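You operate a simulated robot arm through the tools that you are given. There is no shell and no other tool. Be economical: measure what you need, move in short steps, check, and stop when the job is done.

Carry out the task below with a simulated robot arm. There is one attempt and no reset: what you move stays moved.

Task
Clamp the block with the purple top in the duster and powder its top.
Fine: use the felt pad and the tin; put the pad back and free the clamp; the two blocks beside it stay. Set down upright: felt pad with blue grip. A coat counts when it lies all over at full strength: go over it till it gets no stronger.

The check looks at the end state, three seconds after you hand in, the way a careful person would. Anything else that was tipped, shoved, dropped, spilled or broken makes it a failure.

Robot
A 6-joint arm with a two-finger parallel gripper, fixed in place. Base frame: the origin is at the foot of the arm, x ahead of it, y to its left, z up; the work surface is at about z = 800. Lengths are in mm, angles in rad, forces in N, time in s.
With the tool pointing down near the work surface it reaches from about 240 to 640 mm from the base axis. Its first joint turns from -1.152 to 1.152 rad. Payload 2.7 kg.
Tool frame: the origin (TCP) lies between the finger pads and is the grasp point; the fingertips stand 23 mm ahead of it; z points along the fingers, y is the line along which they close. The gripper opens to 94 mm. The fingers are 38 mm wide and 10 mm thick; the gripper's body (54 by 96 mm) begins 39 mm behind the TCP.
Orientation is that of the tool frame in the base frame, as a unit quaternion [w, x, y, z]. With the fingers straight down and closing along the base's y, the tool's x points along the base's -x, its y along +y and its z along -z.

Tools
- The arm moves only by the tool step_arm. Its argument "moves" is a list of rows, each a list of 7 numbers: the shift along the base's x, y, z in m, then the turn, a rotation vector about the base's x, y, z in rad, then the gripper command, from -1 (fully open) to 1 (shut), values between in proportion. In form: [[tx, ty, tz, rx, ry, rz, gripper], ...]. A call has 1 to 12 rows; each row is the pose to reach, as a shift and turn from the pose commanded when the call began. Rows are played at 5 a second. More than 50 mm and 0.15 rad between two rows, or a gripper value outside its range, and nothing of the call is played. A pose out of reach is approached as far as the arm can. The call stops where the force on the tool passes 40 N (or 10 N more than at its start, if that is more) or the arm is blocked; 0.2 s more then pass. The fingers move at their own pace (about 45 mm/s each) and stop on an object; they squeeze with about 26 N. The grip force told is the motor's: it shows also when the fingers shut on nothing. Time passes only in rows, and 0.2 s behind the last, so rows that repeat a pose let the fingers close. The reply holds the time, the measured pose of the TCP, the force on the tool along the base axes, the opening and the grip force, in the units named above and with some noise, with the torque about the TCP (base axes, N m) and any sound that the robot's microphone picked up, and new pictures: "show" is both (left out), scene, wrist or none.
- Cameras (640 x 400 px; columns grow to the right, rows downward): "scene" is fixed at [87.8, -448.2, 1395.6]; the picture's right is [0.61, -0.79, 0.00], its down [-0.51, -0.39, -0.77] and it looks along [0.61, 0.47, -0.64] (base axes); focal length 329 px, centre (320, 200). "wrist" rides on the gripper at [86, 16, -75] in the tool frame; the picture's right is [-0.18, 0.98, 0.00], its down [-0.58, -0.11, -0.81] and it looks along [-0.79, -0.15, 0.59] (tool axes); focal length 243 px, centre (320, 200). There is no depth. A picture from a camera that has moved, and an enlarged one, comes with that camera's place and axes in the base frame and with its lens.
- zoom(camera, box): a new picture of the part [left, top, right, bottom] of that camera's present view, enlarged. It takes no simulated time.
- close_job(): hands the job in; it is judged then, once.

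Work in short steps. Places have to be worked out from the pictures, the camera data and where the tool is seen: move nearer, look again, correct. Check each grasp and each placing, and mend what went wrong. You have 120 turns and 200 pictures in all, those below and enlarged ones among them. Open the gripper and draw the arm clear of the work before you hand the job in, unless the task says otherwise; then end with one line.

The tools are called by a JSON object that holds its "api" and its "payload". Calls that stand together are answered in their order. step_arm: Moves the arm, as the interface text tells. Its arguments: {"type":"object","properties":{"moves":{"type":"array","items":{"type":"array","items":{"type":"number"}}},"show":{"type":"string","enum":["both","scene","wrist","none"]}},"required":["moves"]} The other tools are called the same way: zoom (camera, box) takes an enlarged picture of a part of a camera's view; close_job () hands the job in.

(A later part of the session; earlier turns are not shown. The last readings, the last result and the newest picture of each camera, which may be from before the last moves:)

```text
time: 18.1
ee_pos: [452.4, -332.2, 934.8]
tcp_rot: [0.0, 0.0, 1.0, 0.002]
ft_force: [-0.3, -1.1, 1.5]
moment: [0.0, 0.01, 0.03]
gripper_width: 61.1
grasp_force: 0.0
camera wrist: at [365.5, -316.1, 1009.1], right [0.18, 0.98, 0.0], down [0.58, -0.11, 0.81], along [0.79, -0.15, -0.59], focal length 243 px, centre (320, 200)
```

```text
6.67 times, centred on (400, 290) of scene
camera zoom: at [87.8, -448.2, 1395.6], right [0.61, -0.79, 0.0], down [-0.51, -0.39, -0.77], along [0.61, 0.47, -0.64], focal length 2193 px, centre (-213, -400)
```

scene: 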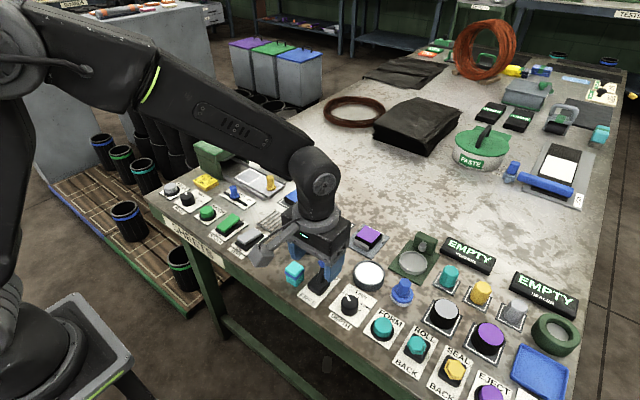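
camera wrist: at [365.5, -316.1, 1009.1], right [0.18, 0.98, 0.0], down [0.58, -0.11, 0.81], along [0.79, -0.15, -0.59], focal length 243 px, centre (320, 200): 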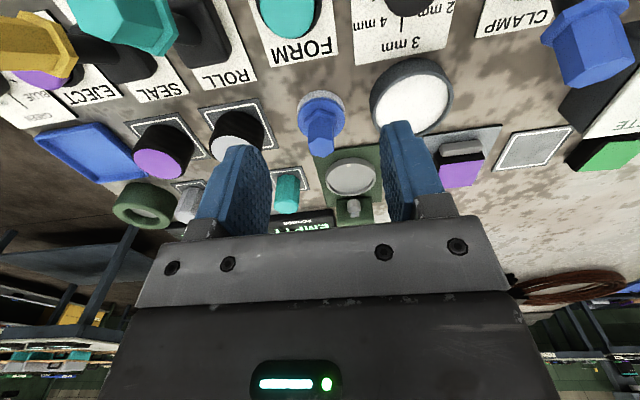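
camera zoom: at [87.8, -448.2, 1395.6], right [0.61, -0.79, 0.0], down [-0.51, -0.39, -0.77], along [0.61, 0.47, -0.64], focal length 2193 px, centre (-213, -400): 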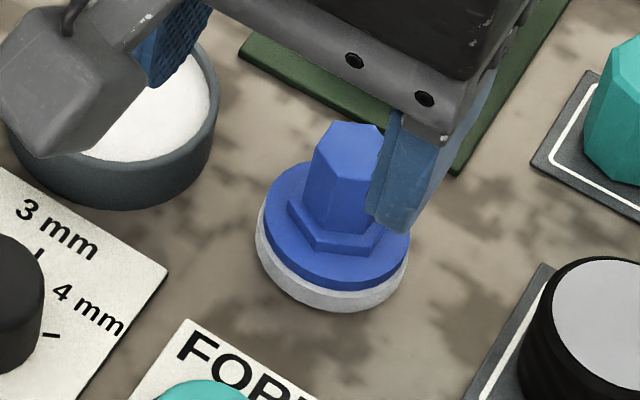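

Pad grip top is about (496,-339), z≈862, hex about 20 mm with flats facing ±y. I move right above it to refine.

{"api": "step_arm", "payload": {"moves": [[0.02, -0.004, 0, 0, 0, 0, -0.3], [0.043, -0.007, 0, 0, 0, 0, -0.3], [0.043, -0.007, -0.025, 0, 0, 0, -0.3], [0.043, -0.007, -0.025, 0, 0, 0, -0.3]], "show": "wrist"}}

{"api": "zoom", "payload": {"camera": "wrist", "box": [240, 40, 440, 200]}}

{"api": "zoom", "payload": {"camera": "scene", "box": [360, 240, 440, 320]}}

```text
time: 19.1
ee_pos: [495.6, -338.0, 911.2]
tcp_rot: [0.001, -0.002, 1.0, 0.001]
ft_force: [-0.2, 0.2, 0.7]
moment: [-0.01, -0.01, -0.03]
gripper_width: 60.9
grasp_force: 0.1
camera wrist: at [409.3, -322.5, 985.8], right [0.18, 0.98, 0.0], down [0.58, -0.11, 0.81], along [0.79, -0.15, -0.59], focal length 243 px, centre (320, 200)
```

wrist: 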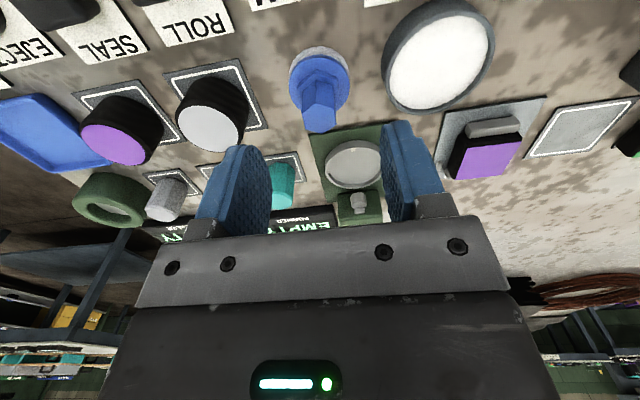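

```text
2.50 times, centred on (340, 120) of wrist
camera zoom: at [409.3, -322.5, 985.8], right [0.18, 0.98, 0.0], down [0.58, -0.11, 0.81], along [0.79, -0.15, -0.59], focal length 606 px, centre (270, 400)
```

zoom: 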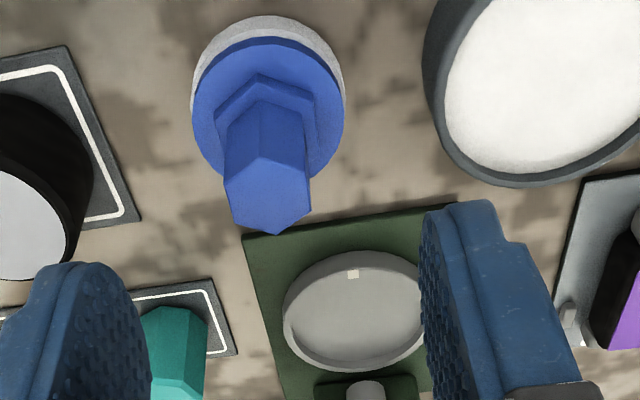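

```text
5.00 times, centred on (400, 280) of scene
camera zoom: at [87.8, -448.2, 1395.6], right [0.61, -0.79, 0.0], down [-0.51, -0.39, -0.77], along [0.61, 0.47, -0.64], focal length 1644 px, centre (-80, -200)
```

zoom: 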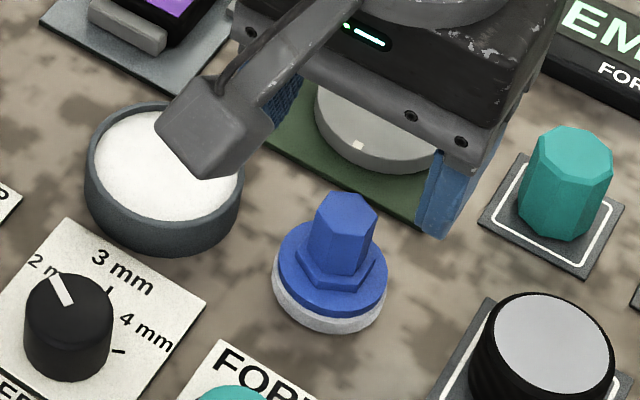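

Triangulated: grip at (498.5,-340), top z≈856. Narrow the fingers to 40 mm (tin is close), descend to TCP z≈848.

{"api": "step_arm", "payload": {"moves": [[0.003, -0.002, 0, 0, 0, 0, 0.15], [0.003, -0.002, 0, 0, 0, 0, 0.15], [0.003, -0.002, -0.025, 0, 0, 0, 0.15], [0.003, -0.002, -0.045, 0, 0, 0, 0.15], [0.003, -0.002, -0.063, 0, 0, 0, 0.15], [0.003, -0.002, -0.063, 0, 0, 0, 0.15]]}}

{"api": "zoom", "payload": {"camera": "wrist", "box": [220, 40, 420, 220]}}

{"api": "zoom", "payload": {"camera": "scene", "box": [360, 240, 440, 320]}}

```text
time: 20.5
ee_pos: [498.2, -340.0, 847.9]
tcp_rot: [0.0, 0.0, 1.0, 0.002]
ft_force: [-0.3, -0.2, 0.3]
moment: [-0.01, 0.01, 0.0]
gripper_width: 39.6
grasp_force: 0.0
camera wrist: at [412.0, -324.5, 922.5], right [0.18, 0.98, 0.0], down [0.58, -0.11, 0.81], along [0.79, -0.15, -0.59], focal length 243 px, centre (320, 200)
```

scene: 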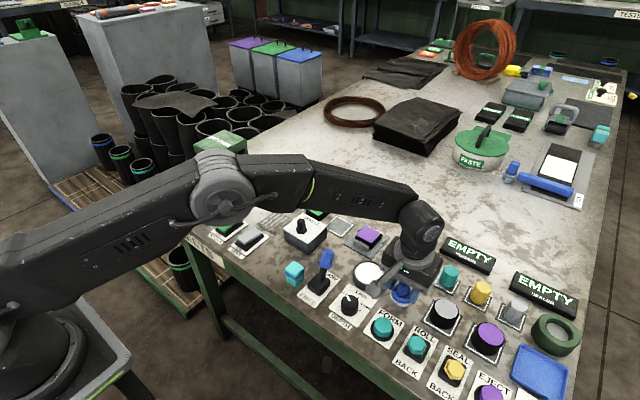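
wrist: 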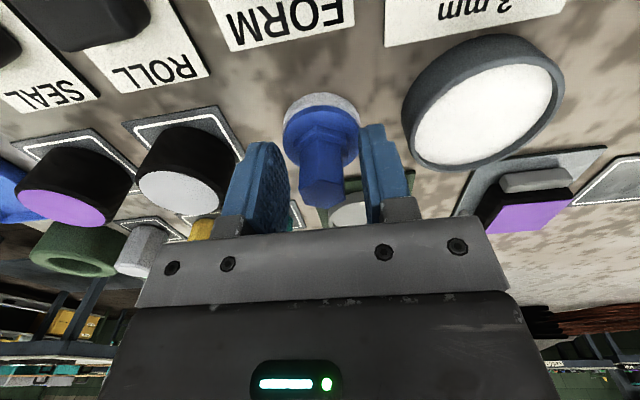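

```text
2.22 times, centred on (320, 130) of wrist
camera zoom: at [412.0, -324.5, 922.5], right [0.18, 0.98, 0.0], down [0.58, -0.11, 0.81], along [0.79, -0.15, -0.59], focal length 539 px, centre (320, 356)
```

zoom: 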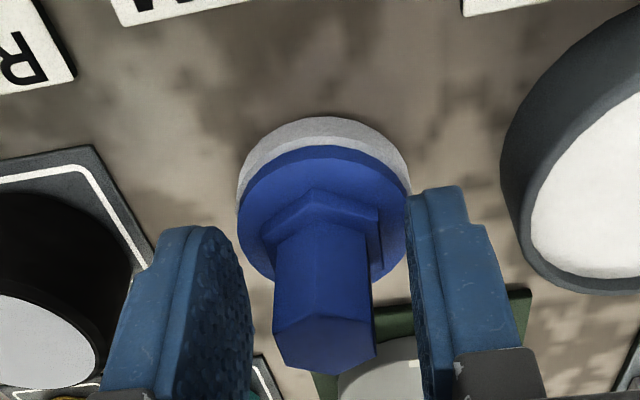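

```text
5.00 times, centred on (400, 280) of scene
camera zoom: at [87.8, -448.2, 1395.6], right [0.61, -0.79, 0.0], down [-0.51, -0.39, -0.77], along [0.61, 0.47, -0.64], focal length 1644 px, centre (-80, -200)
```

zoom: 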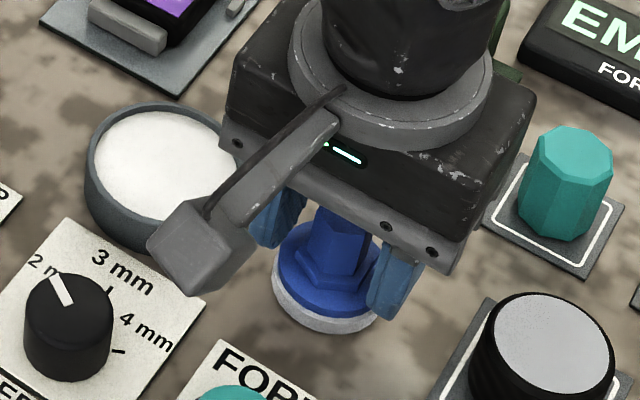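

Grip is centred between the fingers. Close, check, and lift.

{"api": "step_arm", "payload": {"moves": [[0, 0, 0, 0, 0, 0, 0.5], [0, 0, 0, 0, 0, 0, 1], [0, 0, 0, 0, 0, 0, 1], [0, 0, 0, 0, 0, 0, 1], [0, 0, 0.01, 0, 0, 0, 1], [0, 0, 0.04, 0, 0, 0, 1], [0, 0, 0.06, 0, 0, 0, 1], [0, 0, 0.06, 0, 0, 0, 1]]}}

{"api": "zoom", "payload": {"camera": "wrist", "box": [260, 20, 580, 220]}}

{"api": "zoom", "payload": {"camera": "scene", "box": [340, 220, 440, 320]}}

```text
time: 22.3
ee_pos: [499.6, -340.1, 908.3]
tcp_rot: [0.0, -0.002, 1.0, 0.002]
ft_force: [0.3, -0.9, -0.1]
moment: [-0.02, -0.02, -0.05]
gripper_width: 22.6
grasp_force: 25.7
camera wrist: at [412.4, -323.6, 982.4], right [0.18, 0.98, 0.0], down [0.58, -0.11, 0.81], along [0.79, -0.15, -0.59], focal length 243 px, centre (320, 200)
```

scene: 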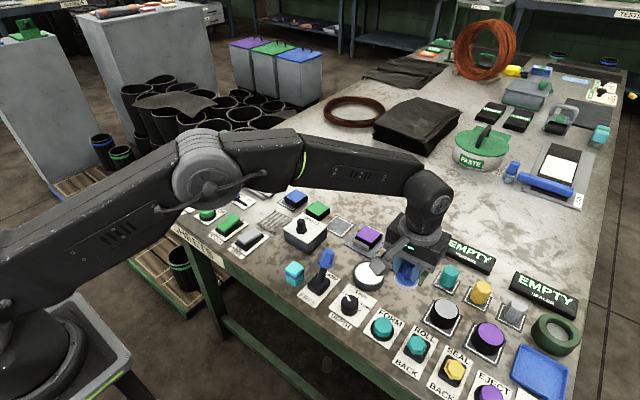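
wrist: 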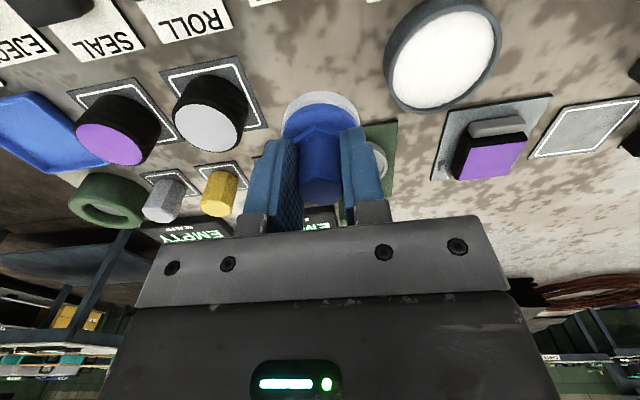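

```text
2.00 times, centred on (420, 120) of wrist
camera zoom: at [412.4, -323.6, 982.4], right [0.18, 0.98, 0.0], down [0.58, -0.11, 0.81], along [0.79, -0.15, -0.59], focal length 485 px, centre (120, 360)
```

zoom: 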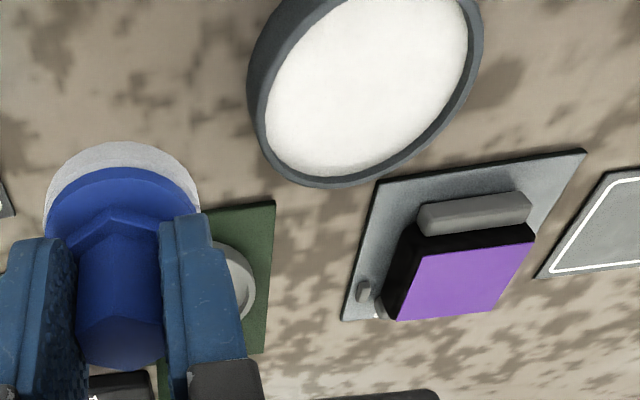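

```text
4.00 times, centred on (390, 270) of scene
camera zoom: at [87.8, -448.2, 1395.6], right [0.61, -0.79, 0.0], down [-0.51, -0.39, -0.77], along [0.61, 0.47, -0.64], focal length 1316 px, centre (40, -80)
```

zoom: 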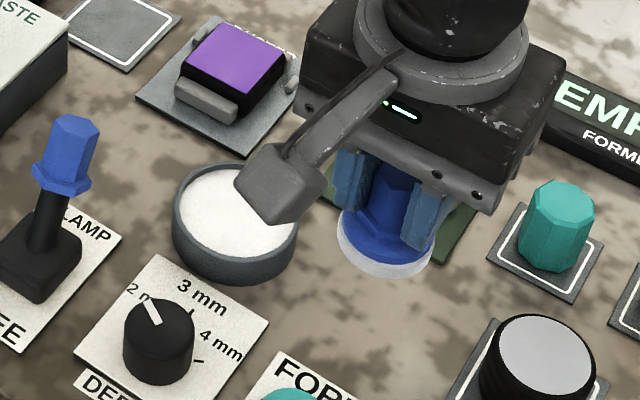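

Pad held (22.6 mm); its felt bottom is 48 mm below the TCP. Tin powder centre is about (499,-260), surface ~820; moving over it.

{"api": "step_arm", "payload": {"moves": [[0, 0.04, 0, 0, 0, 0, 1], [0, 0.08, 0, 0, 0, 0, 1], [0, 0.08, -0.02, 0, 0, 0, 1], [0, 0.08, -0.02, 0, 0, 0, 1]]}}

{"api": "zoom", "payload": {"camera": "wrist", "box": [220, 20, 420, 220]}}

{"api": "zoom", "payload": {"camera": "scene", "box": [330, 220, 430, 300]}}

```text
time: 23.3
ee_pos: [498.2, -261.2, 887.6]
tcp_rot: [0.001, 0.0, 1.0, 0.001]
ft_force: [0.9, 0.2, -1.0]
moment: [0.05, 0.03, -0.01]
gripper_width: 22.7
grasp_force: 26.7
camera wrist: at [411.8, -244.4, 963.9], right [0.18, 0.98, 0.0], down [0.58, -0.11, 0.81], along [0.79, -0.15, -0.59], focal length 243 px, centre (320, 200)
```

scene: 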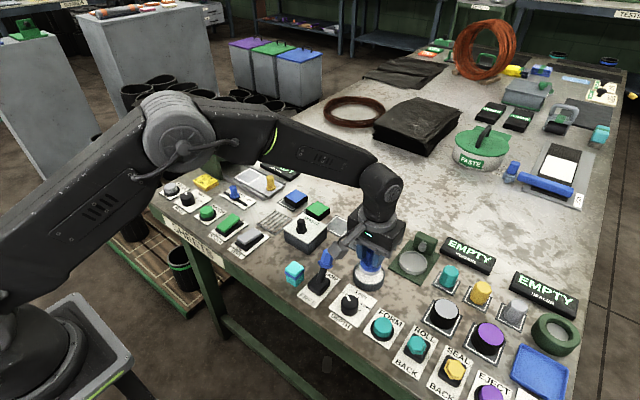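
wrist: 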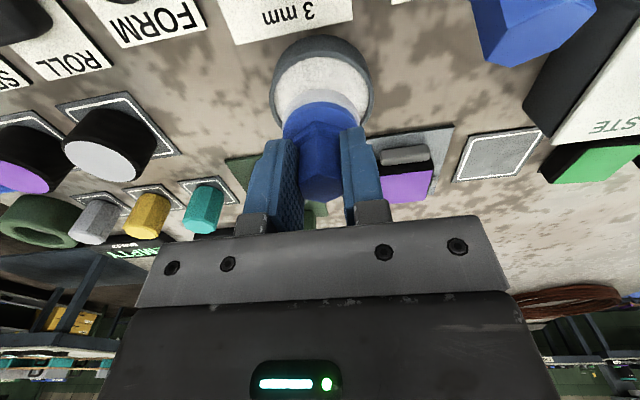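

```text
2.00 times, centred on (320, 120) of wrist
camera zoom: at [411.8, -244.4, 963.9], right [0.18, 0.98, 0.0], down [0.58, -0.11, 0.81], along [0.79, -0.15, -0.59], focal length 485 px, centre (320, 360)
```

zoom: 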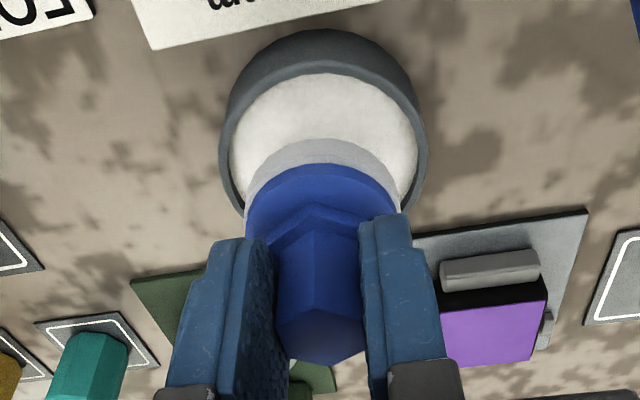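

```text
5.00 times, centred on (380, 260) of scene
camera zoom: at [87.8, -448.1, 1395.6], right [0.61, -0.79, 0.0], down [-0.51, -0.39, -0.77], along [0.61, 0.47, -0.64], focal length 1644 px, centre (20, -100)
```

zoom: 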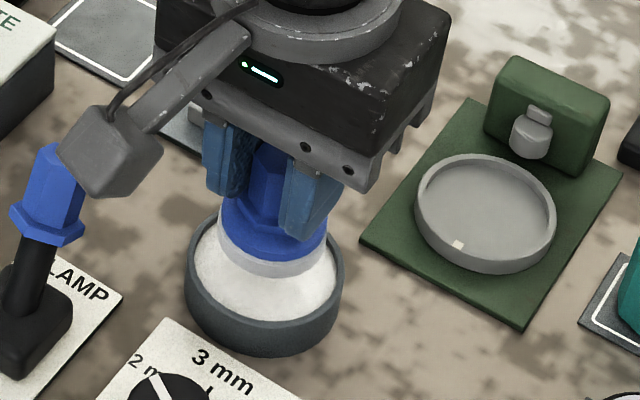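

Pad is concentric in y; the tin's centre looks ~2–3 mm further in x. Lowering onto the powder.

{"api": "step_arm", "payload": {"moves": [[0.0025, 0, -0.006, 0, 0, 0, 1], [0.0025, 0, -0.012, 0, 0, 0, 1], [0.0025, 0, -0.014, 0, 0, 0, 1], [0.0025, 0, -0.016, 0, 0, 0, 1]], "show": "none"}}

{"api": "zoom", "payload": {"camera": "wrist", "box": [220, 20, 420, 220]}}

{"api": "zoom", "payload": {"camera": "scene", "box": [330, 220, 430, 300]}}

```text
time: 24.3
ee_pos: [501.5, -261.0, 871.5]
tcp_rot: [0.001, -0.001, 1.0, 0.002]
ft_force: [0.4, -0.2, -0.9]
moment: [0.03, 0.0, -0.01]
gripper_width: 22.9
grasp_force: 26.0
```

```text
2.00 times, centred on (320, 120) of wrist
camera zoom: at [415.2, -244.2, 947.1], right [0.18, 0.98, 0.0], down [0.58, -0.11, 0.81], along [0.79, -0.15, -0.59], focal length 485 px, centre (320, 360)
```

zoom: 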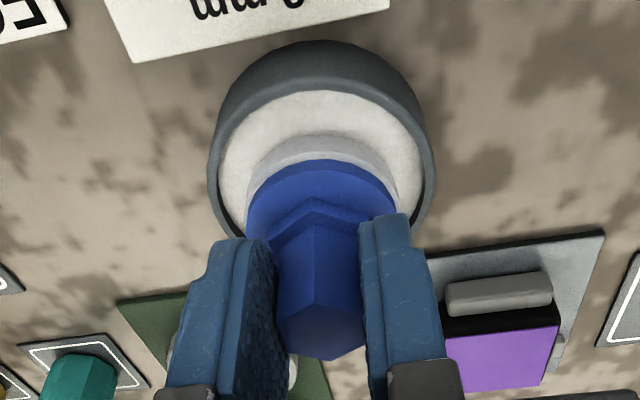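

```text
5.00 times, centred on (380, 260) of scene
camera zoom: at [87.8, -448.2, 1395.6], right [0.61, -0.79, 0.0], down [-0.51, -0.39, -0.77], along [0.61, 0.47, -0.64], focal length 1644 px, centre (20, -100)
```

zoom: 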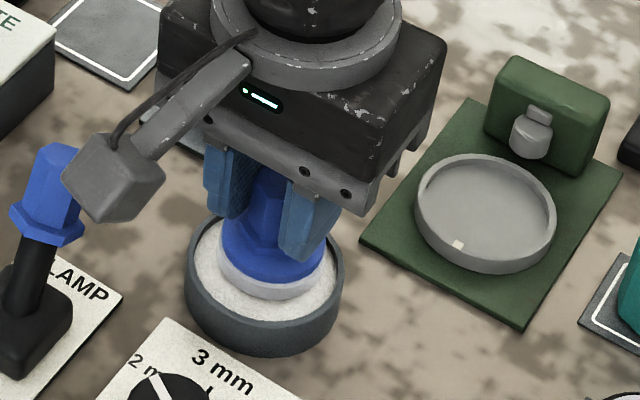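

Well inside the rim, no contact yet. Continuing down in 1–2 mm steps.

{"api": "step_arm", "payload": {"moves": [[0, 0, -0.001, 0, 0, 0, 1], [0, 0, -0.002, 0, 0, 0, 1], [0, 0, -0.003, 0, 0, 0, 1]], "show": "none"}}

{"api": "step_arm", "payload": {"moves": [[0, 0, -0.001, 0, 0, 0, 1], [0, 0, -0.002, 0, 0, 0, 1]], "show": "none"}}

```text
time: 25.1
ee_pos: [500.7, -260.5, 870.8]
tcp_rot: [0.003, -0.001, 1.0, 0.001]
ft_force: [0.2, -0.9, 7.1]
moment: [-0.19, -0.02, 0.01]
gripper_width: 23.0
grasp_force: 26.0
```

```text
time: 25.7
ee_pos: [501.3, -261.2, 868.2]
tcp_rot: [0.003, -0.002, 1.0, 0.001]
ft_force: [-1.7, -1.7, 17.8]
moment: [-0.37, -0.07, -0.05]
gripper_width: 22.7
grasp_force: 25.8
```

Firm contact (18 N) with the powder. Small wiggle with slightly less pressure, then lift.

{"api": "step_arm", "payload": {"moves": [[0.003, 0, 0.001, 0, 0, 0, 1], [0, 0.003, 0.001, 0, 0, 0, 1], [-0.003, 0, 0.001, 0, 0, 0, 1], [0, -0.003, 0.001, 0, 0, 0, 1], [0, 0, 0.001, 0, 0, 0, 1], [0, 0, 0.02, 0, 0, 0, 1], [0, 0, 0.05, 0, 0, 0, 1]]}}

{"api": "zoom", "payload": {"camera": "scene", "box": [330, 200, 430, 300]}}

{"api": "zoom", "payload": {"camera": "wrist", "box": [220, 20, 420, 220]}}

```text
time: 27.3
ee_pos: [500.6, -258.9, 916.9]
tcp_rot: [0.001, 0.0, 1.0, 0.002]
ft_force: [-0.5, 0.2, -0.2]
moment: [0.04, 0.0, 0.02]
gripper_width: 22.6
grasp_force: 26.3
camera wrist: at [414.2, -243.4, 992.5], right [0.18, 0.98, 0.0], down [0.58, -0.11, 0.81], along [0.79, -0.15, -0.59], focal length 243 px, centre (320, 200)
```

scene: 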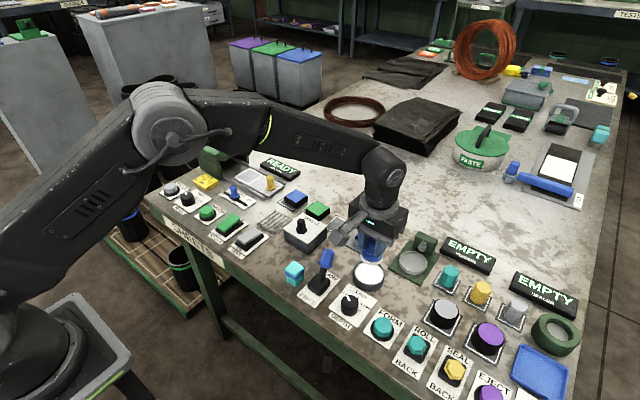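
wrist: 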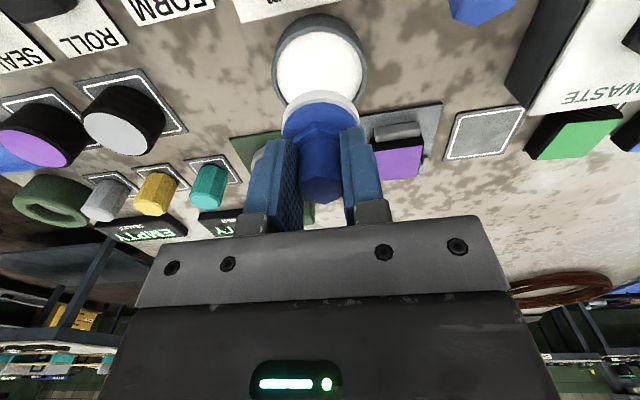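

```text
4.00 times, centred on (380, 250) of scene
camera zoom: at [87.8, -448.2, 1395.6], right [0.61, -0.79, 0.0], down [-0.51, -0.39, -0.77], along [0.61, 0.47, -0.64], focal length 1316 px, centre (80, 0)
```

zoom: 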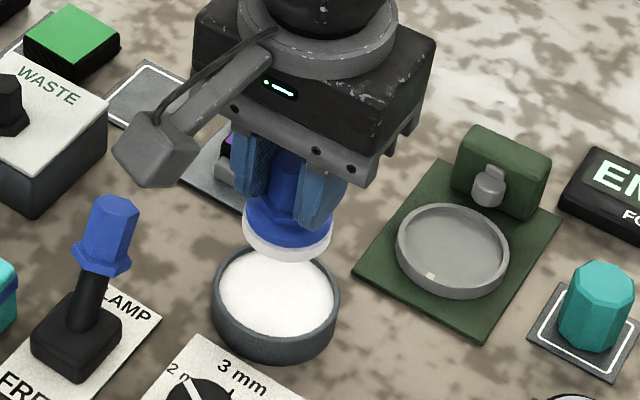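

```text
2.00 times, centred on (320, 120) of wrist
camera zoom: at [414.2, -243.4, 992.5], right [0.18, 0.98, 0.0], down [0.58, -0.11, 0.81], along [0.79, -0.15, -0.59], focal length 485 px, centre (320, 360)
```

zoom: 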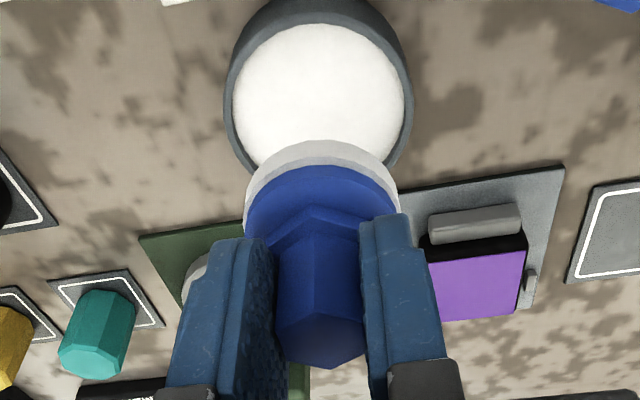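

Felt carries powder. The clamped block's top is now centred about (596,-199), z≈821. Moving the pad above it.

{"api": "step_arm", "payload": {"moves": [[0.03, 0.02, 0, 0, 0, 0, 1], [0.065, 0.04, 0, 0, 0, 0, 1], [0.095, 0.06, 0, 0, 0, 0, 1], [0.095, 0.06, -0.03, 0, 0, 0, 1], [0.095, 0.06, -0.03, 0, 0, 0, 1]]}}

{"api": "zoom", "payload": {"camera": "wrist", "box": [220, 20, 420, 220]}}

{"api": "zoom", "payload": {"camera": "scene", "box": [320, 180, 420, 280]}}

```text
time: 28.5
ee_pos: [596.6, -199.3, 887.1]
tcp_rot: [0.001, 0.0, 1.0, 0.002]
ft_force: [1.3, -0.4, -0.7]
moment: [0.01, 0.03, 0.01]
gripper_width: 22.6
grasp_force: 25.8
camera wrist: at [510.2, -183.3, 960.8], right [0.18, 0.98, 0.0], down [0.58, -0.11, 0.81], along [0.79, -0.15, -0.59], focal length 243 px, centre (320, 200)
```

scene: 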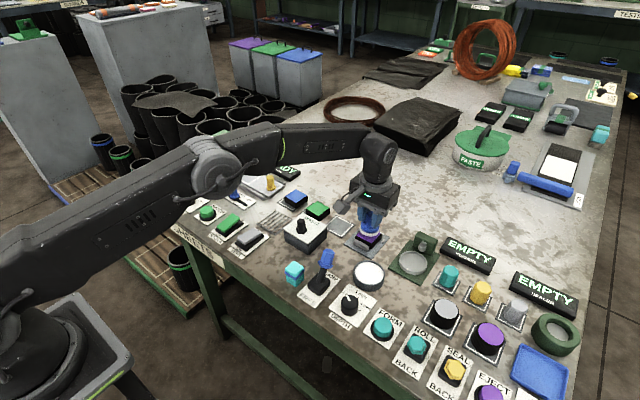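
wrist: 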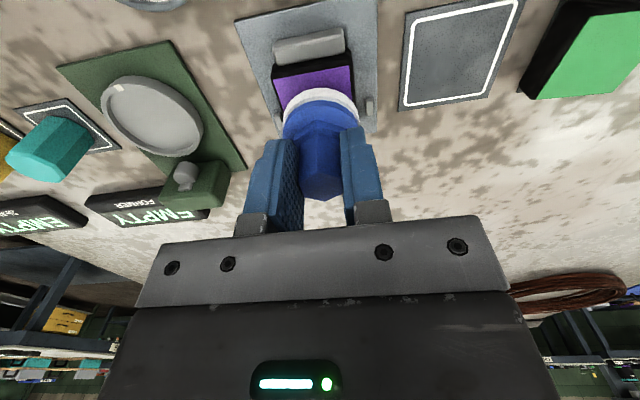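

```text
2.00 times, centred on (320, 120) of wrist
camera zoom: at [510.2, -183.3, 960.8], right [0.18, 0.98, 0.0], down [0.58, -0.11, 0.81], along [0.79, -0.15, -0.59], focal length 485 px, centre (320, 360)
```

zoom: 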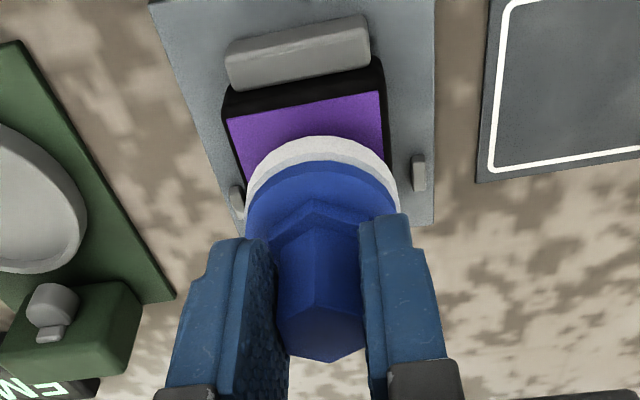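

```text
4.00 times, centred on (370, 230) of scene
camera zoom: at [87.8, -448.2, 1395.6], right [0.61, -0.79, 0.0], down [-0.51, -0.39, -0.77], along [0.61, 0.47, -0.64], focal length 1316 px, centre (120, 80)
```

zoom: 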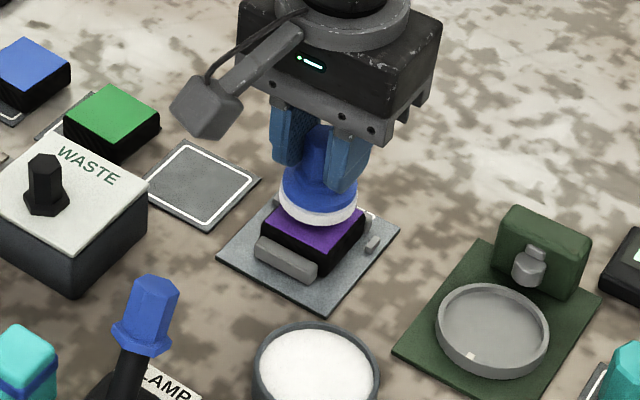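

Top centre ≈(598,-201). Lowering the pad to light contact.

{"api": "step_arm", "payload": {"moves": [[0.001, -0.0015, -0.008, 0, 0, 0, 1], [0.001, -0.0015, -0.013, 0, 0, 0, 1], [0.001, -0.0015, -0.015, 0, 0, 0, 1], [0.001, -0.0015, -0.016, 0, 0, 0, 1]], "show": "none"}}

{"api": "step_arm", "payload": {"moves": [[0, 0, -0.001, 0, 0, 0, 1], [0, 0, -0.002, 0, 0, 0, 1]], "show": "none"}}

```text
time: 29.5
ee_pos: [598.4, -202.3, 872.7]
tcp_rot: [0.005, -0.001, 1.0, 0.0]
ft_force: [4.1, 1.3, 17.2]
moment: [0.29, -0.3, 0.04]
gripper_width: 22.6
grasp_force: 25.9
```

```text
time: 30.1
ee_pos: [597.8, -202.7, 870.1]
tcp_rot: [0.002, 0.0, 1.0, 0.001]
ft_force: [2.0, 0.2, 16.4]
moment: [0.24, -0.17, 0.03]
gripper_width: 22.5
grasp_force: 26.0
```

In contact at 16 N. Rubbing a pattern over the top with slightly less pressure.

{"api": "step_arm", "payload": {"moves": [[0, 0, 0.001, 0, 0, 0, 1], [-0.012, 0, 0.001, 0, 0, 0, 1], [-0.012, 0.012, 0.001, 0, 0, 0, 1], [0, 0.012, 0.001, 0, 0, 0, 1], [0.009, 0.012, 0.001, 0, 0, 0, 1], [0.009, 0, 0.001, 0, 0, 0, 1], [0.009, -0.012, 0.001, 0, 0, 0, 1], [0, -0.012, 0.001, 0, 0, 0, 1], [-0.012, -0.012, 0.001, 0, 0, 0, 1], [-0.012, 0, 0.001, 0, 0, 0, 1], [0, 0, 0.001, 0, 0, 0, 1]], "show": "none"}}

{"api": "zoom", "payload": {"camera": "scene", "box": [320, 180, 420, 280]}}

```text
time: 32.5
ee_pos: [596.3, -202.8, 870.5]
tcp_rot: [0.002, 0.001, 1.0, 0.003]
ft_force: [-0.1, 0.1, 0.5]
moment: [-0.05, -0.03, -0.02]
gripper_width: 22.1
grasp_force: 25.7
```

```text
4.00 times, centred on (370, 230) of scene
camera zoom: at [87.7, -448.2, 1395.6], right [0.61, -0.79, 0.0], down [-0.51, -0.39, -0.77], along [0.61, 0.47, -0.64], focal length 1316 px, centre (120, 80)
```

zoom: 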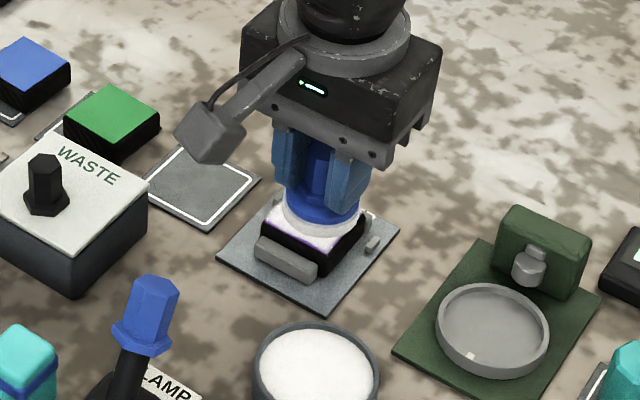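

The top is whitening, with purple still at the edges. Contact became light; second pass pressed 1.5 mm lower and reaching a bit wider.

{"api": "step_arm", "payload": {"moves": [[0, 0, -0.0015, 0, 0, 0, 1], [-0.015, 0, -0.0015, 0, 0, 0, 1], [-0.015, 0.015, -0.0015, 0, 0, 0, 1], [0, 0.015, -0.0015, 0, 0, 0, 1], [0.011, 0.015, -0.0015, 0, 0, 0, 1], [0.011, 0, -0.0015, 0, 0, 0, 1], [0.011, -0.013, -0.0015, 0, 0, 0, 1], [0, -0.013, -0.0015, 0, 0, 0, 1], [-0.015, -0.013, -0.0015, 0, 0, 0, 1], [-0.015, 0, -0.0015, 0, 0, 0, 1], [0, 0, -0.0015, 0, 0, 0, 1], [0, 0, 0.03, 0, 0, 0, 1]], "show": "none"}}

{"api": "step_arm", "payload": {"moves": [[-0.02, -0.02, 0.02, 0, 0, 0, 1], [-0.055, -0.035, 0.03, 0, 0, 0, 1], [-0.09, -0.055, 0.03, 0, 0, 0, 1]], "show": "wrist"}}

{"api": "zoom", "payload": {"camera": "scene", "box": [340, 210, 400, 260]}}

{"api": "zoom", "payload": {"camera": "wrist", "box": [300, 60, 480, 200]}}

```text
time: 35.1
ee_pos: [596.2, -200.4, 901.3]
tcp_rot: [0.001, 0.001, 1.0, 0.002]
ft_force: [-0.9, -0.4, -0.7]
moment: [0.02, -0.04, 0.02]
gripper_width: 21.6
grasp_force: 26.2
out of reach, approached as far as the arm can: row 8, 9
```

```text
time: 35.9
ee_pos: [506.2, -260.2, 929.1]
tcp_rot: [0.0, -0.001, 1.0, 0.002]
ft_force: [1.0, -0.5, 0.3]
moment: [0.02, 0.05, -0.02]
gripper_width: 21.6
grasp_force: 26.3
camera wrist: at [420.4, -243.7, 1005.3], right [0.18, 0.98, 0.0], down [0.58, -0.11, 0.81], along [0.79, -0.15, -0.59], focal length 243 px, centre (320, 200)
```

wrist: 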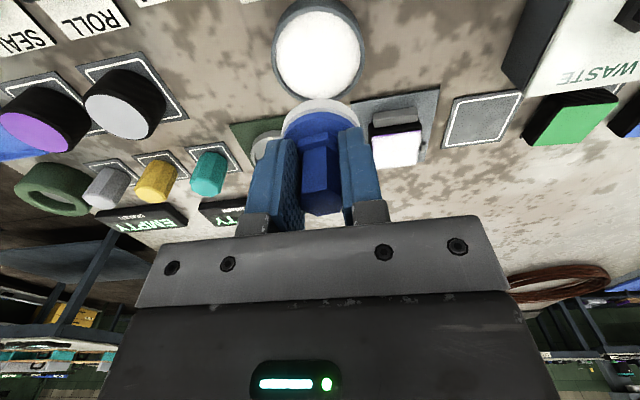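

```text
8.00 times, centred on (370, 235) of scene
camera zoom: at [87.8, -448.1, 1395.6], right [0.61, -0.79, 0.0], down [-0.51, -0.39, -0.77], along [0.61, 0.47, -0.64], focal length 2631 px, centre (-80, -80)
```

zoom: 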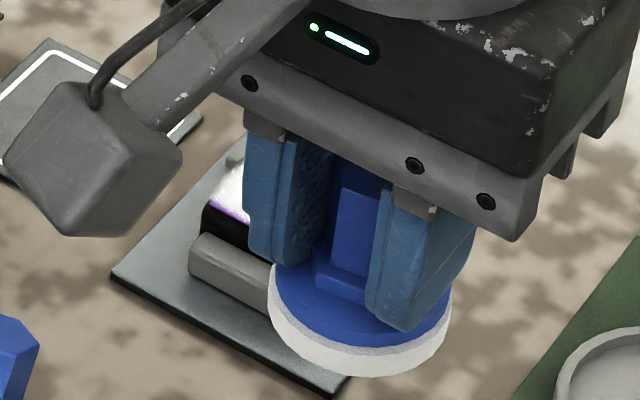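

```text
2.86 times, centred on (390, 130) of wrist
camera zoom: at [420.4, -243.7, 1005.3], right [0.18, 0.98, 0.0], down [0.58, -0.11, 0.81], along [0.79, -0.15, -0.59], focal length 693 px, centre (120, 400)
```

zoom: 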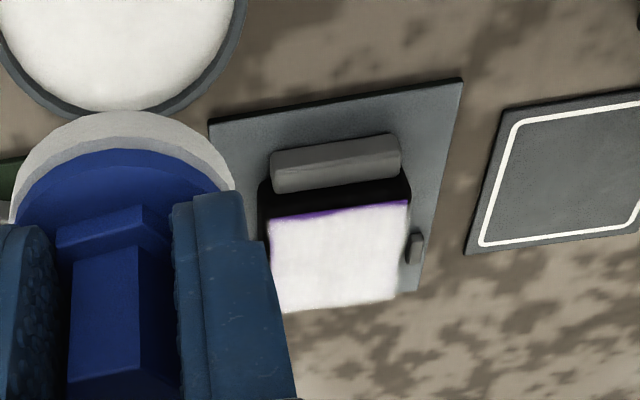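

Nearly all white; a thin purple line remains on the near (–x) edge. Reloading the pad in the tin first.

{"api": "step_arm", "payload": {"moves": [[-0.005, 0, -0.02, 0, 0, 0, 1], [-0.005, 0, -0.045, 0, 0, 0, 1], [-0.005, 0, -0.055, 0, 0, 0, 1], [-0.005, 0, -0.056, 0, 0, 0, 1]], "show": "wrist"}}

{"api": "step_arm", "payload": {"moves": [[0, 0, -0.001, 0, 0, 0, 1], [0, 0, -0.002, 0, 0, 0, 1]], "show": "none"}}

```text
time: 36.9
ee_pos: [501.9, -256.8, 874.2]
tcp_rot: [0.001, -0.002, 1.0, 0.002]
ft_force: [-0.9, 0.6, -0.2]
moment: [0.0, -0.02, -0.01]
gripper_width: 21.4
grasp_force: 26.1
camera wrist: at [416.4, -241.3, 948.3], right [0.18, 0.98, 0.0], down [0.58, -0.11, 0.81], along [0.79, -0.15, -0.59], focal length 243 px, centre (320, 200)
```

wrist: 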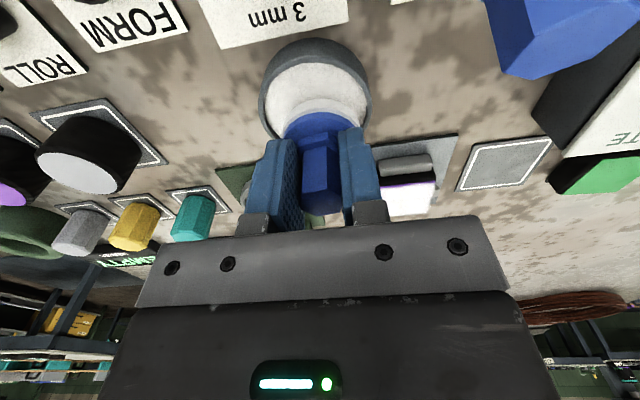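

```text
time: 37.5
ee_pos: [501.8, -256.8, 872.1]
tcp_rot: [0.001, -0.001, 1.0, 0.002]
ft_force: [-0.1, 0.0, -1.1]
moment: [-0.02, -0.01, -0.03]
gripper_width: 21.5
grasp_force: 26.0
```

No contact yet; correcting y by -3.5 mm and going lower.

{"api": "step_arm", "payload": {"moves": [[0, -0.0035, -0.001, 0, 0, 0, 1], [0, -0.0035, -0.002, 0, 0, 0, 1], [0, -0.0035, -0.003, 0, 0, 0, 1]], "show": "none"}}

{"api": "step_arm", "payload": {"moves": [[0, 0, -0.001, 0, 0, 0, 1], [0, 0, -0.002, 0, 0, 0, 1]], "show": "none"}}

```text
time: 38.3
ee_pos: [503.1, -260.8, 869.4]
tcp_rot: [0.001, 0.0, 1.0, 0.002]
ft_force: [0.7, -0.2, -0.1]
moment: [0.0, 0.01, -0.02]
gripper_width: 21.4
grasp_force: 26.3
```

```text
time: 38.9
ee_pos: [502.7, -260.5, 867.4]
tcp_rot: [0.001, -0.001, 1.0, 0.002]
ft_force: [-0.4, -0.6, -0.4]
moment: [0.0, -0.01, 0.02]
gripper_width: 21.2
grasp_force: 26.1
```

Still free (the pad slid up slightly in the grip). Continuing.

{"api": "step_arm", "payload": {"moves": [[0, 0, -0.001, 0, 0, 0, 1], [0, 0, -0.002, 0, 0, 0, 1]], "show": "none"}}

{"api": "step_arm", "payload": {"moves": [[0, 0, -0.001, 0, 0, 0, 1], [0, 0, -0.002, 0, 0, 0, 1]], "show": "none"}}

{"api": "zoom", "payload": {"camera": "scene", "box": [330, 220, 430, 300]}}

```text
time: 39.5
ee_pos: [502.1, -259.9, 865.4]
tcp_rot: [0.001, 0.001, 1.0, 0.002]
ft_force: [0.1, 0.2, -0.2]
moment: [0.01, -0.01, -0.02]
gripper_width: 21.6
grasp_force: 26.0
```

```text
time: 40.1
ee_pos: [503.0, -261.3, 863.1]
tcp_rot: [0.001, -0.002, 1.0, 0.001]
ft_force: [-0.7, 0.3, -0.8]
moment: [0.02, -0.03, 0.01]
gripper_width: 21.3
grasp_force: 26.2
```

```text
5.00 times, centred on (380, 260) of scene
camera zoom: at [87.8, -448.2, 1395.6], right [0.61, -0.79, 0.0], down [-0.51, -0.39, -0.77], along [0.61, 0.47, -0.64], focal length 1644 px, centre (20, -100)
```

zoom: 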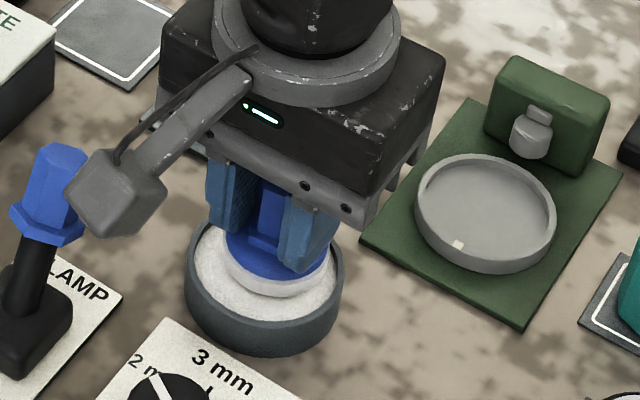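

The pad still looks just above the powder. Continuing in small steps.

{"api": "step_arm", "payload": {"moves": [[0, 0, -0.001, 0, 0, 0, 1], [0, 0, -0.002, 0, 0, 0, 1]], "show": "none"}}

{"api": "zoom", "payload": {"camera": "wrist", "box": [230, 30, 410, 210]}}

```text
time: 40.7
ee_pos: [501.8, -259.5, 860.8]
tcp_rot: [0.0, -0.001, 1.0, 0.001]
ft_force: [-0.3, 0.4, 1.5]
moment: [0.0, -0.04, 0.03]
gripper_width: 21.4
grasp_force: 25.9
```

```text
2.22 times, centred on (320, 120) of wrist
camera zoom: at [416.1, -244.9, 936.3], right [0.18, 0.98, 0.0], down [0.58, -0.11, 0.81], along [0.79, -0.15, -0.59], focal length 539 px, centre (320, 378)
```

zoom: 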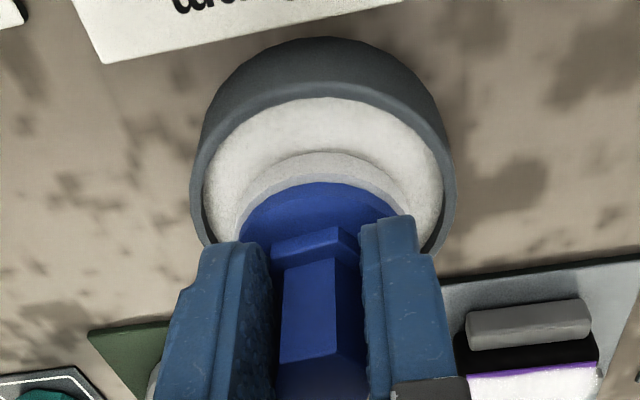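

Contact starts at 861 (pad has slid up ~9 mm in the fingers). Press a bit, wiggle, lift.

{"api": "step_arm", "payload": {"moves": [[0, 0, -0.001, 0, 0, 0, 1], [0.003, 0, -0.001, 0, 0, 0, 1], [0, 0.003, -0.001, 0, 0, 0, 1], [-0.003, 0, -0.001, 0, 0, 0, 1], [0, -0.003, -0.001, 0, 0, 0, 1], [0, 0, -0.001, 0, 0, 0, 1]], "show": "none"}}

{"api": "step_arm", "payload": {"moves": [[0, 0, 0.02, 0, 0, 0, 1], [0, 0, 0.055, 0, 0, 0, 1], [0, 0, 0.055, 0, 0, 0, 1]]}}

{"api": "zoom", "payload": {"camera": "scene", "box": [320, 190, 420, 290]}}

{"api": "zoom", "payload": {"camera": "wrist", "box": [260, 50, 460, 210]}}

```text
time: 42.1
ee_pos: [502.1, -262.5, 860.5]
tcp_rot: [0.001, 0.0, 1.0, 0.0]
ft_force: [-2.5, -4.9, 16.5]
moment: [-0.16, -0.07, -0.02]
gripper_width: 21.0
grasp_force: 25.6
```

```text
time: 42.9
ee_pos: [503.1, -258.8, 916.0]
tcp_rot: [0.0, 0.0, 1.0, 0.002]
ft_force: [-0.1, 0.0, -0.1]
moment: [-0.01, 0.0, 0.01]
gripper_width: 21.6
grasp_force: 25.7
camera wrist: at [416.3, -242.7, 990.0], right [0.18, 0.98, 0.0], down [0.58, -0.11, 0.81], along [0.79, -0.15, -0.59], focal length 243 px, centre (320, 200)
```

scene: 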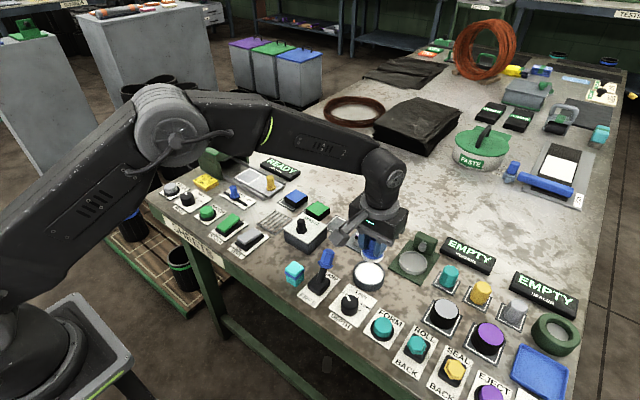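
wrist: 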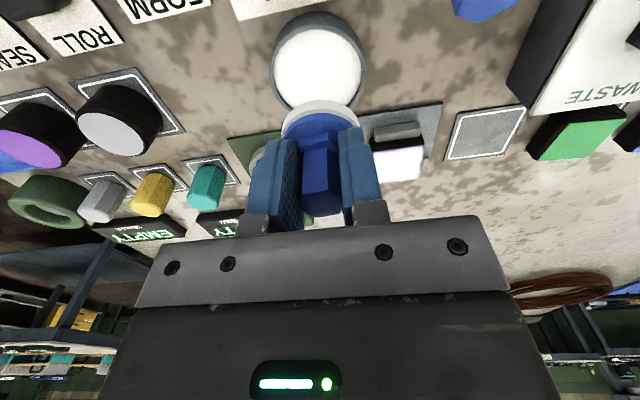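

```text
4.00 times, centred on (370, 240) of scene
camera zoom: at [87.8, -448.2, 1395.6], right [0.61, -0.79, 0.0], down [-0.51, -0.39, -0.77], along [0.61, 0.47, -0.64], focal length 1316 px, centre (120, 40)
```

zoom: 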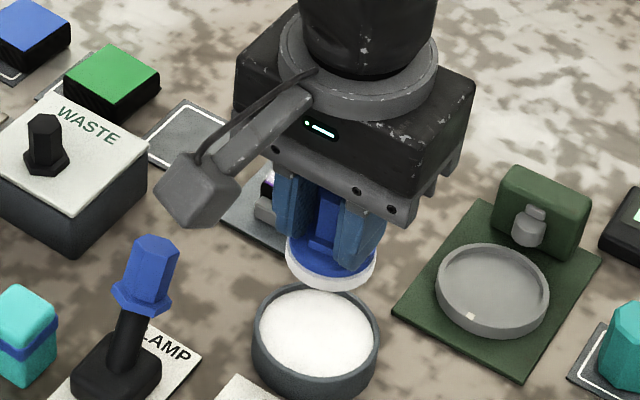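

```text
2.50 times, centred on (360, 130) of wrist
camera zoom: at [416.3, -242.7, 990.0], right [0.18, 0.98, 0.0], down [0.58, -0.11, 0.81], along [0.79, -0.15, -0.59], focal length 606 px, centre (220, 375)
```

zoom: 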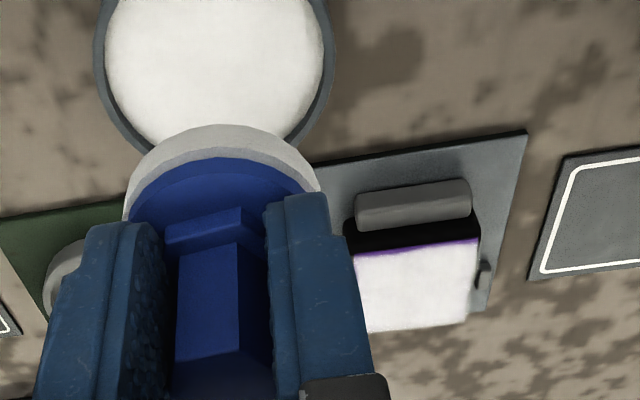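

Pad level and loaded. Back above the block, slightly to the near side, hovering at z≈872.

{"api": "step_arm", "payload": {"moves": [[0.03, 0.02, 0, 0, 0, 0, 1], [0.06, 0.04, 0, 0, 0, 0, 1], [0.085, 0.058, 0, 0, 0, 0, 1], [0.085, 0.058, -0.03, 0, 0, 0, 1], [0.085, 0.058, -0.046, 0, 0, 0, 1]], "show": "none"}}

{"api": "step_arm", "payload": {"moves": [[0, 0, -0.002, 0, 0, 0, 1], [0, 0, -0.004, 0, 0, 0, 1], [0, 0, -0.006, 0, 0, 0, 1], [0, 0, -0.007, 0, 0, 0, 1]], "show": "none"}}

{"api": "zoom", "payload": {"camera": "scene", "box": [320, 180, 420, 280]}}

```text
time: 44.1
ee_pos: [588.9, -201.5, 869.6]
tcp_rot: [0.0, 0.0, 1.0, 0.001]
ft_force: [0.4, 0.3, -0.6]
moment: [-0.02, 0.01, -0.02]
gripper_width: 21.4
grasp_force: 26.0
```

```text
time: 45.1
ee_pos: [589.4, -203.0, 866.4]
tcp_rot: [0.005, -0.001, 1.0, 0.0]
ft_force: [-4.2, 2.7, 28.5]
moment: [0.04, 0.12, 0.03]
gripper_width: 21.5
grasp_force: 25.7
```

```text
4.00 times, centred on (370, 230) of scene
camera zoom: at [87.1, -447.9, 1395.8], right [0.61, -0.79, 0.0], down [-0.51, -0.39, -0.77], along [0.61, 0.47, -0.64], focal length 1316 px, centre (120, 80)
```

zoom: 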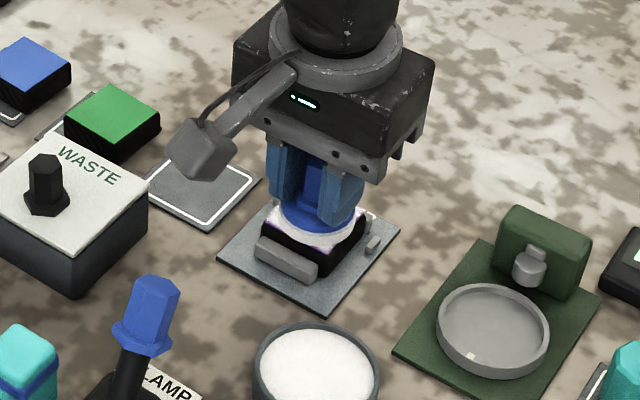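

Firm contact (28 N). Ease 1.5 mm and rub, emphasising the near edge.

{"api": "step_arm", "payload": {"moves": [[0, 0, 0.0015, 0, 0, 0, 1], [-0.012, 0, 0.0015, 0, 0, 0, 1], [-0.012, 0.016, 0.0015, 0, 0, 0, 1], [-0.012, 0, 0.0015, 0, 0, 0, 1], [-0.012, -0.014, 0.0015, 0, 0, 0, 1], [0, -0.014, 0.0015, 0, 0, 0, 1], [0, 0, 0.0015, 0, 0, 0, 1], [0, 0.016, 0.0015, 0, 0, 0, 1], [0.014, 0.016, 0.0015, 0, 0, 0, 1], [0.014, 0, 0.0015, 0, 0, 0, 1]], "show": "none"}}

{"api": "step_arm", "payload": {"moves": [[0.002, 0, -0.001, 0, 0, 0, 1], [0.002, -0.012, -0.001, 0, 0, 0, 1], [-0.012, -0.012, -0.001, 0, 0, 0, 1], [-0.026, -0.012, -0.001, 0, 0, 0, 1], [-0.026, 0.002, -0.001, 0, 0, 0, 1], [-0.026, 0.016, -0.001, 0, 0, 0, 1], [-0.01, 0.016, -0.001, 0, 0, 0, 1], [0, 0.016, -0.001, 0, 0, 0, 1], [-0.01, 0, -0.001, 0, 0, 0, 1]], "show": "none"}}

{"api": "step_arm", "payload": {"moves": [[0, 0, 0.03, 0, 0, 0, 1], [-0.03, -0.02, 0.06, 0, 0, 0, 1], [-0.07, -0.055, 0.065, 0, 0, 0, 1], [-0.07, -0.085, 0.065, 0, 0, 0, 1]], "show": "wrist"}}

{"api": "zoom", "payload": {"camera": "wrist", "box": [300, 60, 480, 200]}}

{"api": "zoom", "payload": {"camera": "scene", "box": [340, 210, 400, 260]}}

```text
time: 46.1
ee_pos: [577.7, -193.7, 867.5]
tcp_rot: [0.001, -0.004, 1.0, 0.006]
ft_force: [-1.3, 0.2, 5.2]
moment: [-0.09, -0.05, -0.01]
gripper_width: 21.0
grasp_force: 26.0
stopped in row 5: the force on the tool passed its limit at 47 N (the readings are from after the stop); the commanded pose is now the measured one
```

```text
time: 48.1
ee_pos: [567.9, -192.6, 865.7]
tcp_rot: [0.004, -0.004, 1.0, 0.006]
ft_force: [8.4, 8.4, 16.0]
moment: [0.24, -0.65, 0.23]
gripper_width: 21.5
grasp_force: 26.3
```

```text
refused: row 3 steps farther than a row can; nothing moved
```

```text
2.86 times, centred on (390, 130) of wrist
camera zoom: at [480.3, -177.8, 940.6], right [0.17, 0.98, 0.01], down [0.58, -0.11, 0.81], along [0.8, -0.13, -0.59], focal length 693 px, centre (120, 400)
```

zoom: 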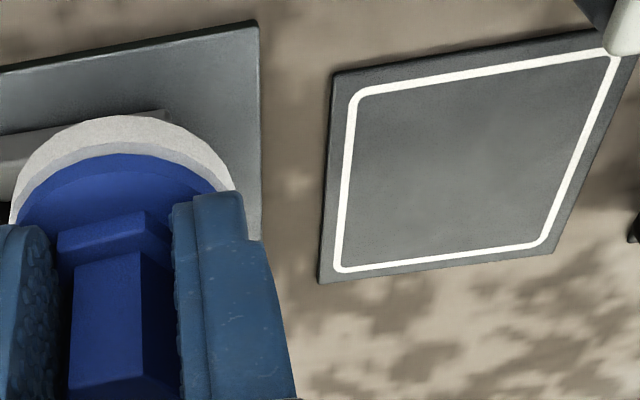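

```text
8.00 times, centred on (370, 235) of scene
camera zoom: at [87.7, -447.8, 1395.7], right [0.61, -0.79, 0.0], down [-0.51, -0.39, -0.77], along [0.61, 0.47, -0.64], focal length 2631 px, centre (-80, -80)
```

zoom: 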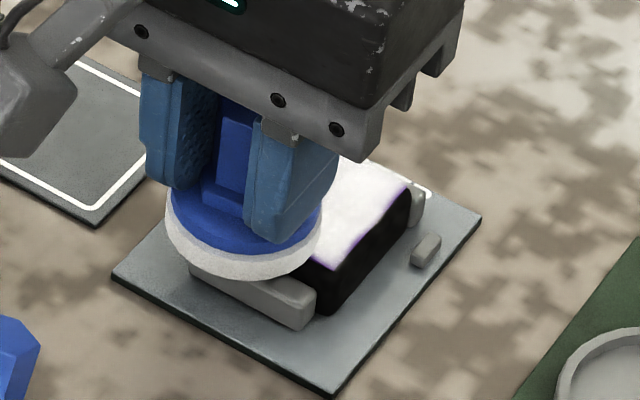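

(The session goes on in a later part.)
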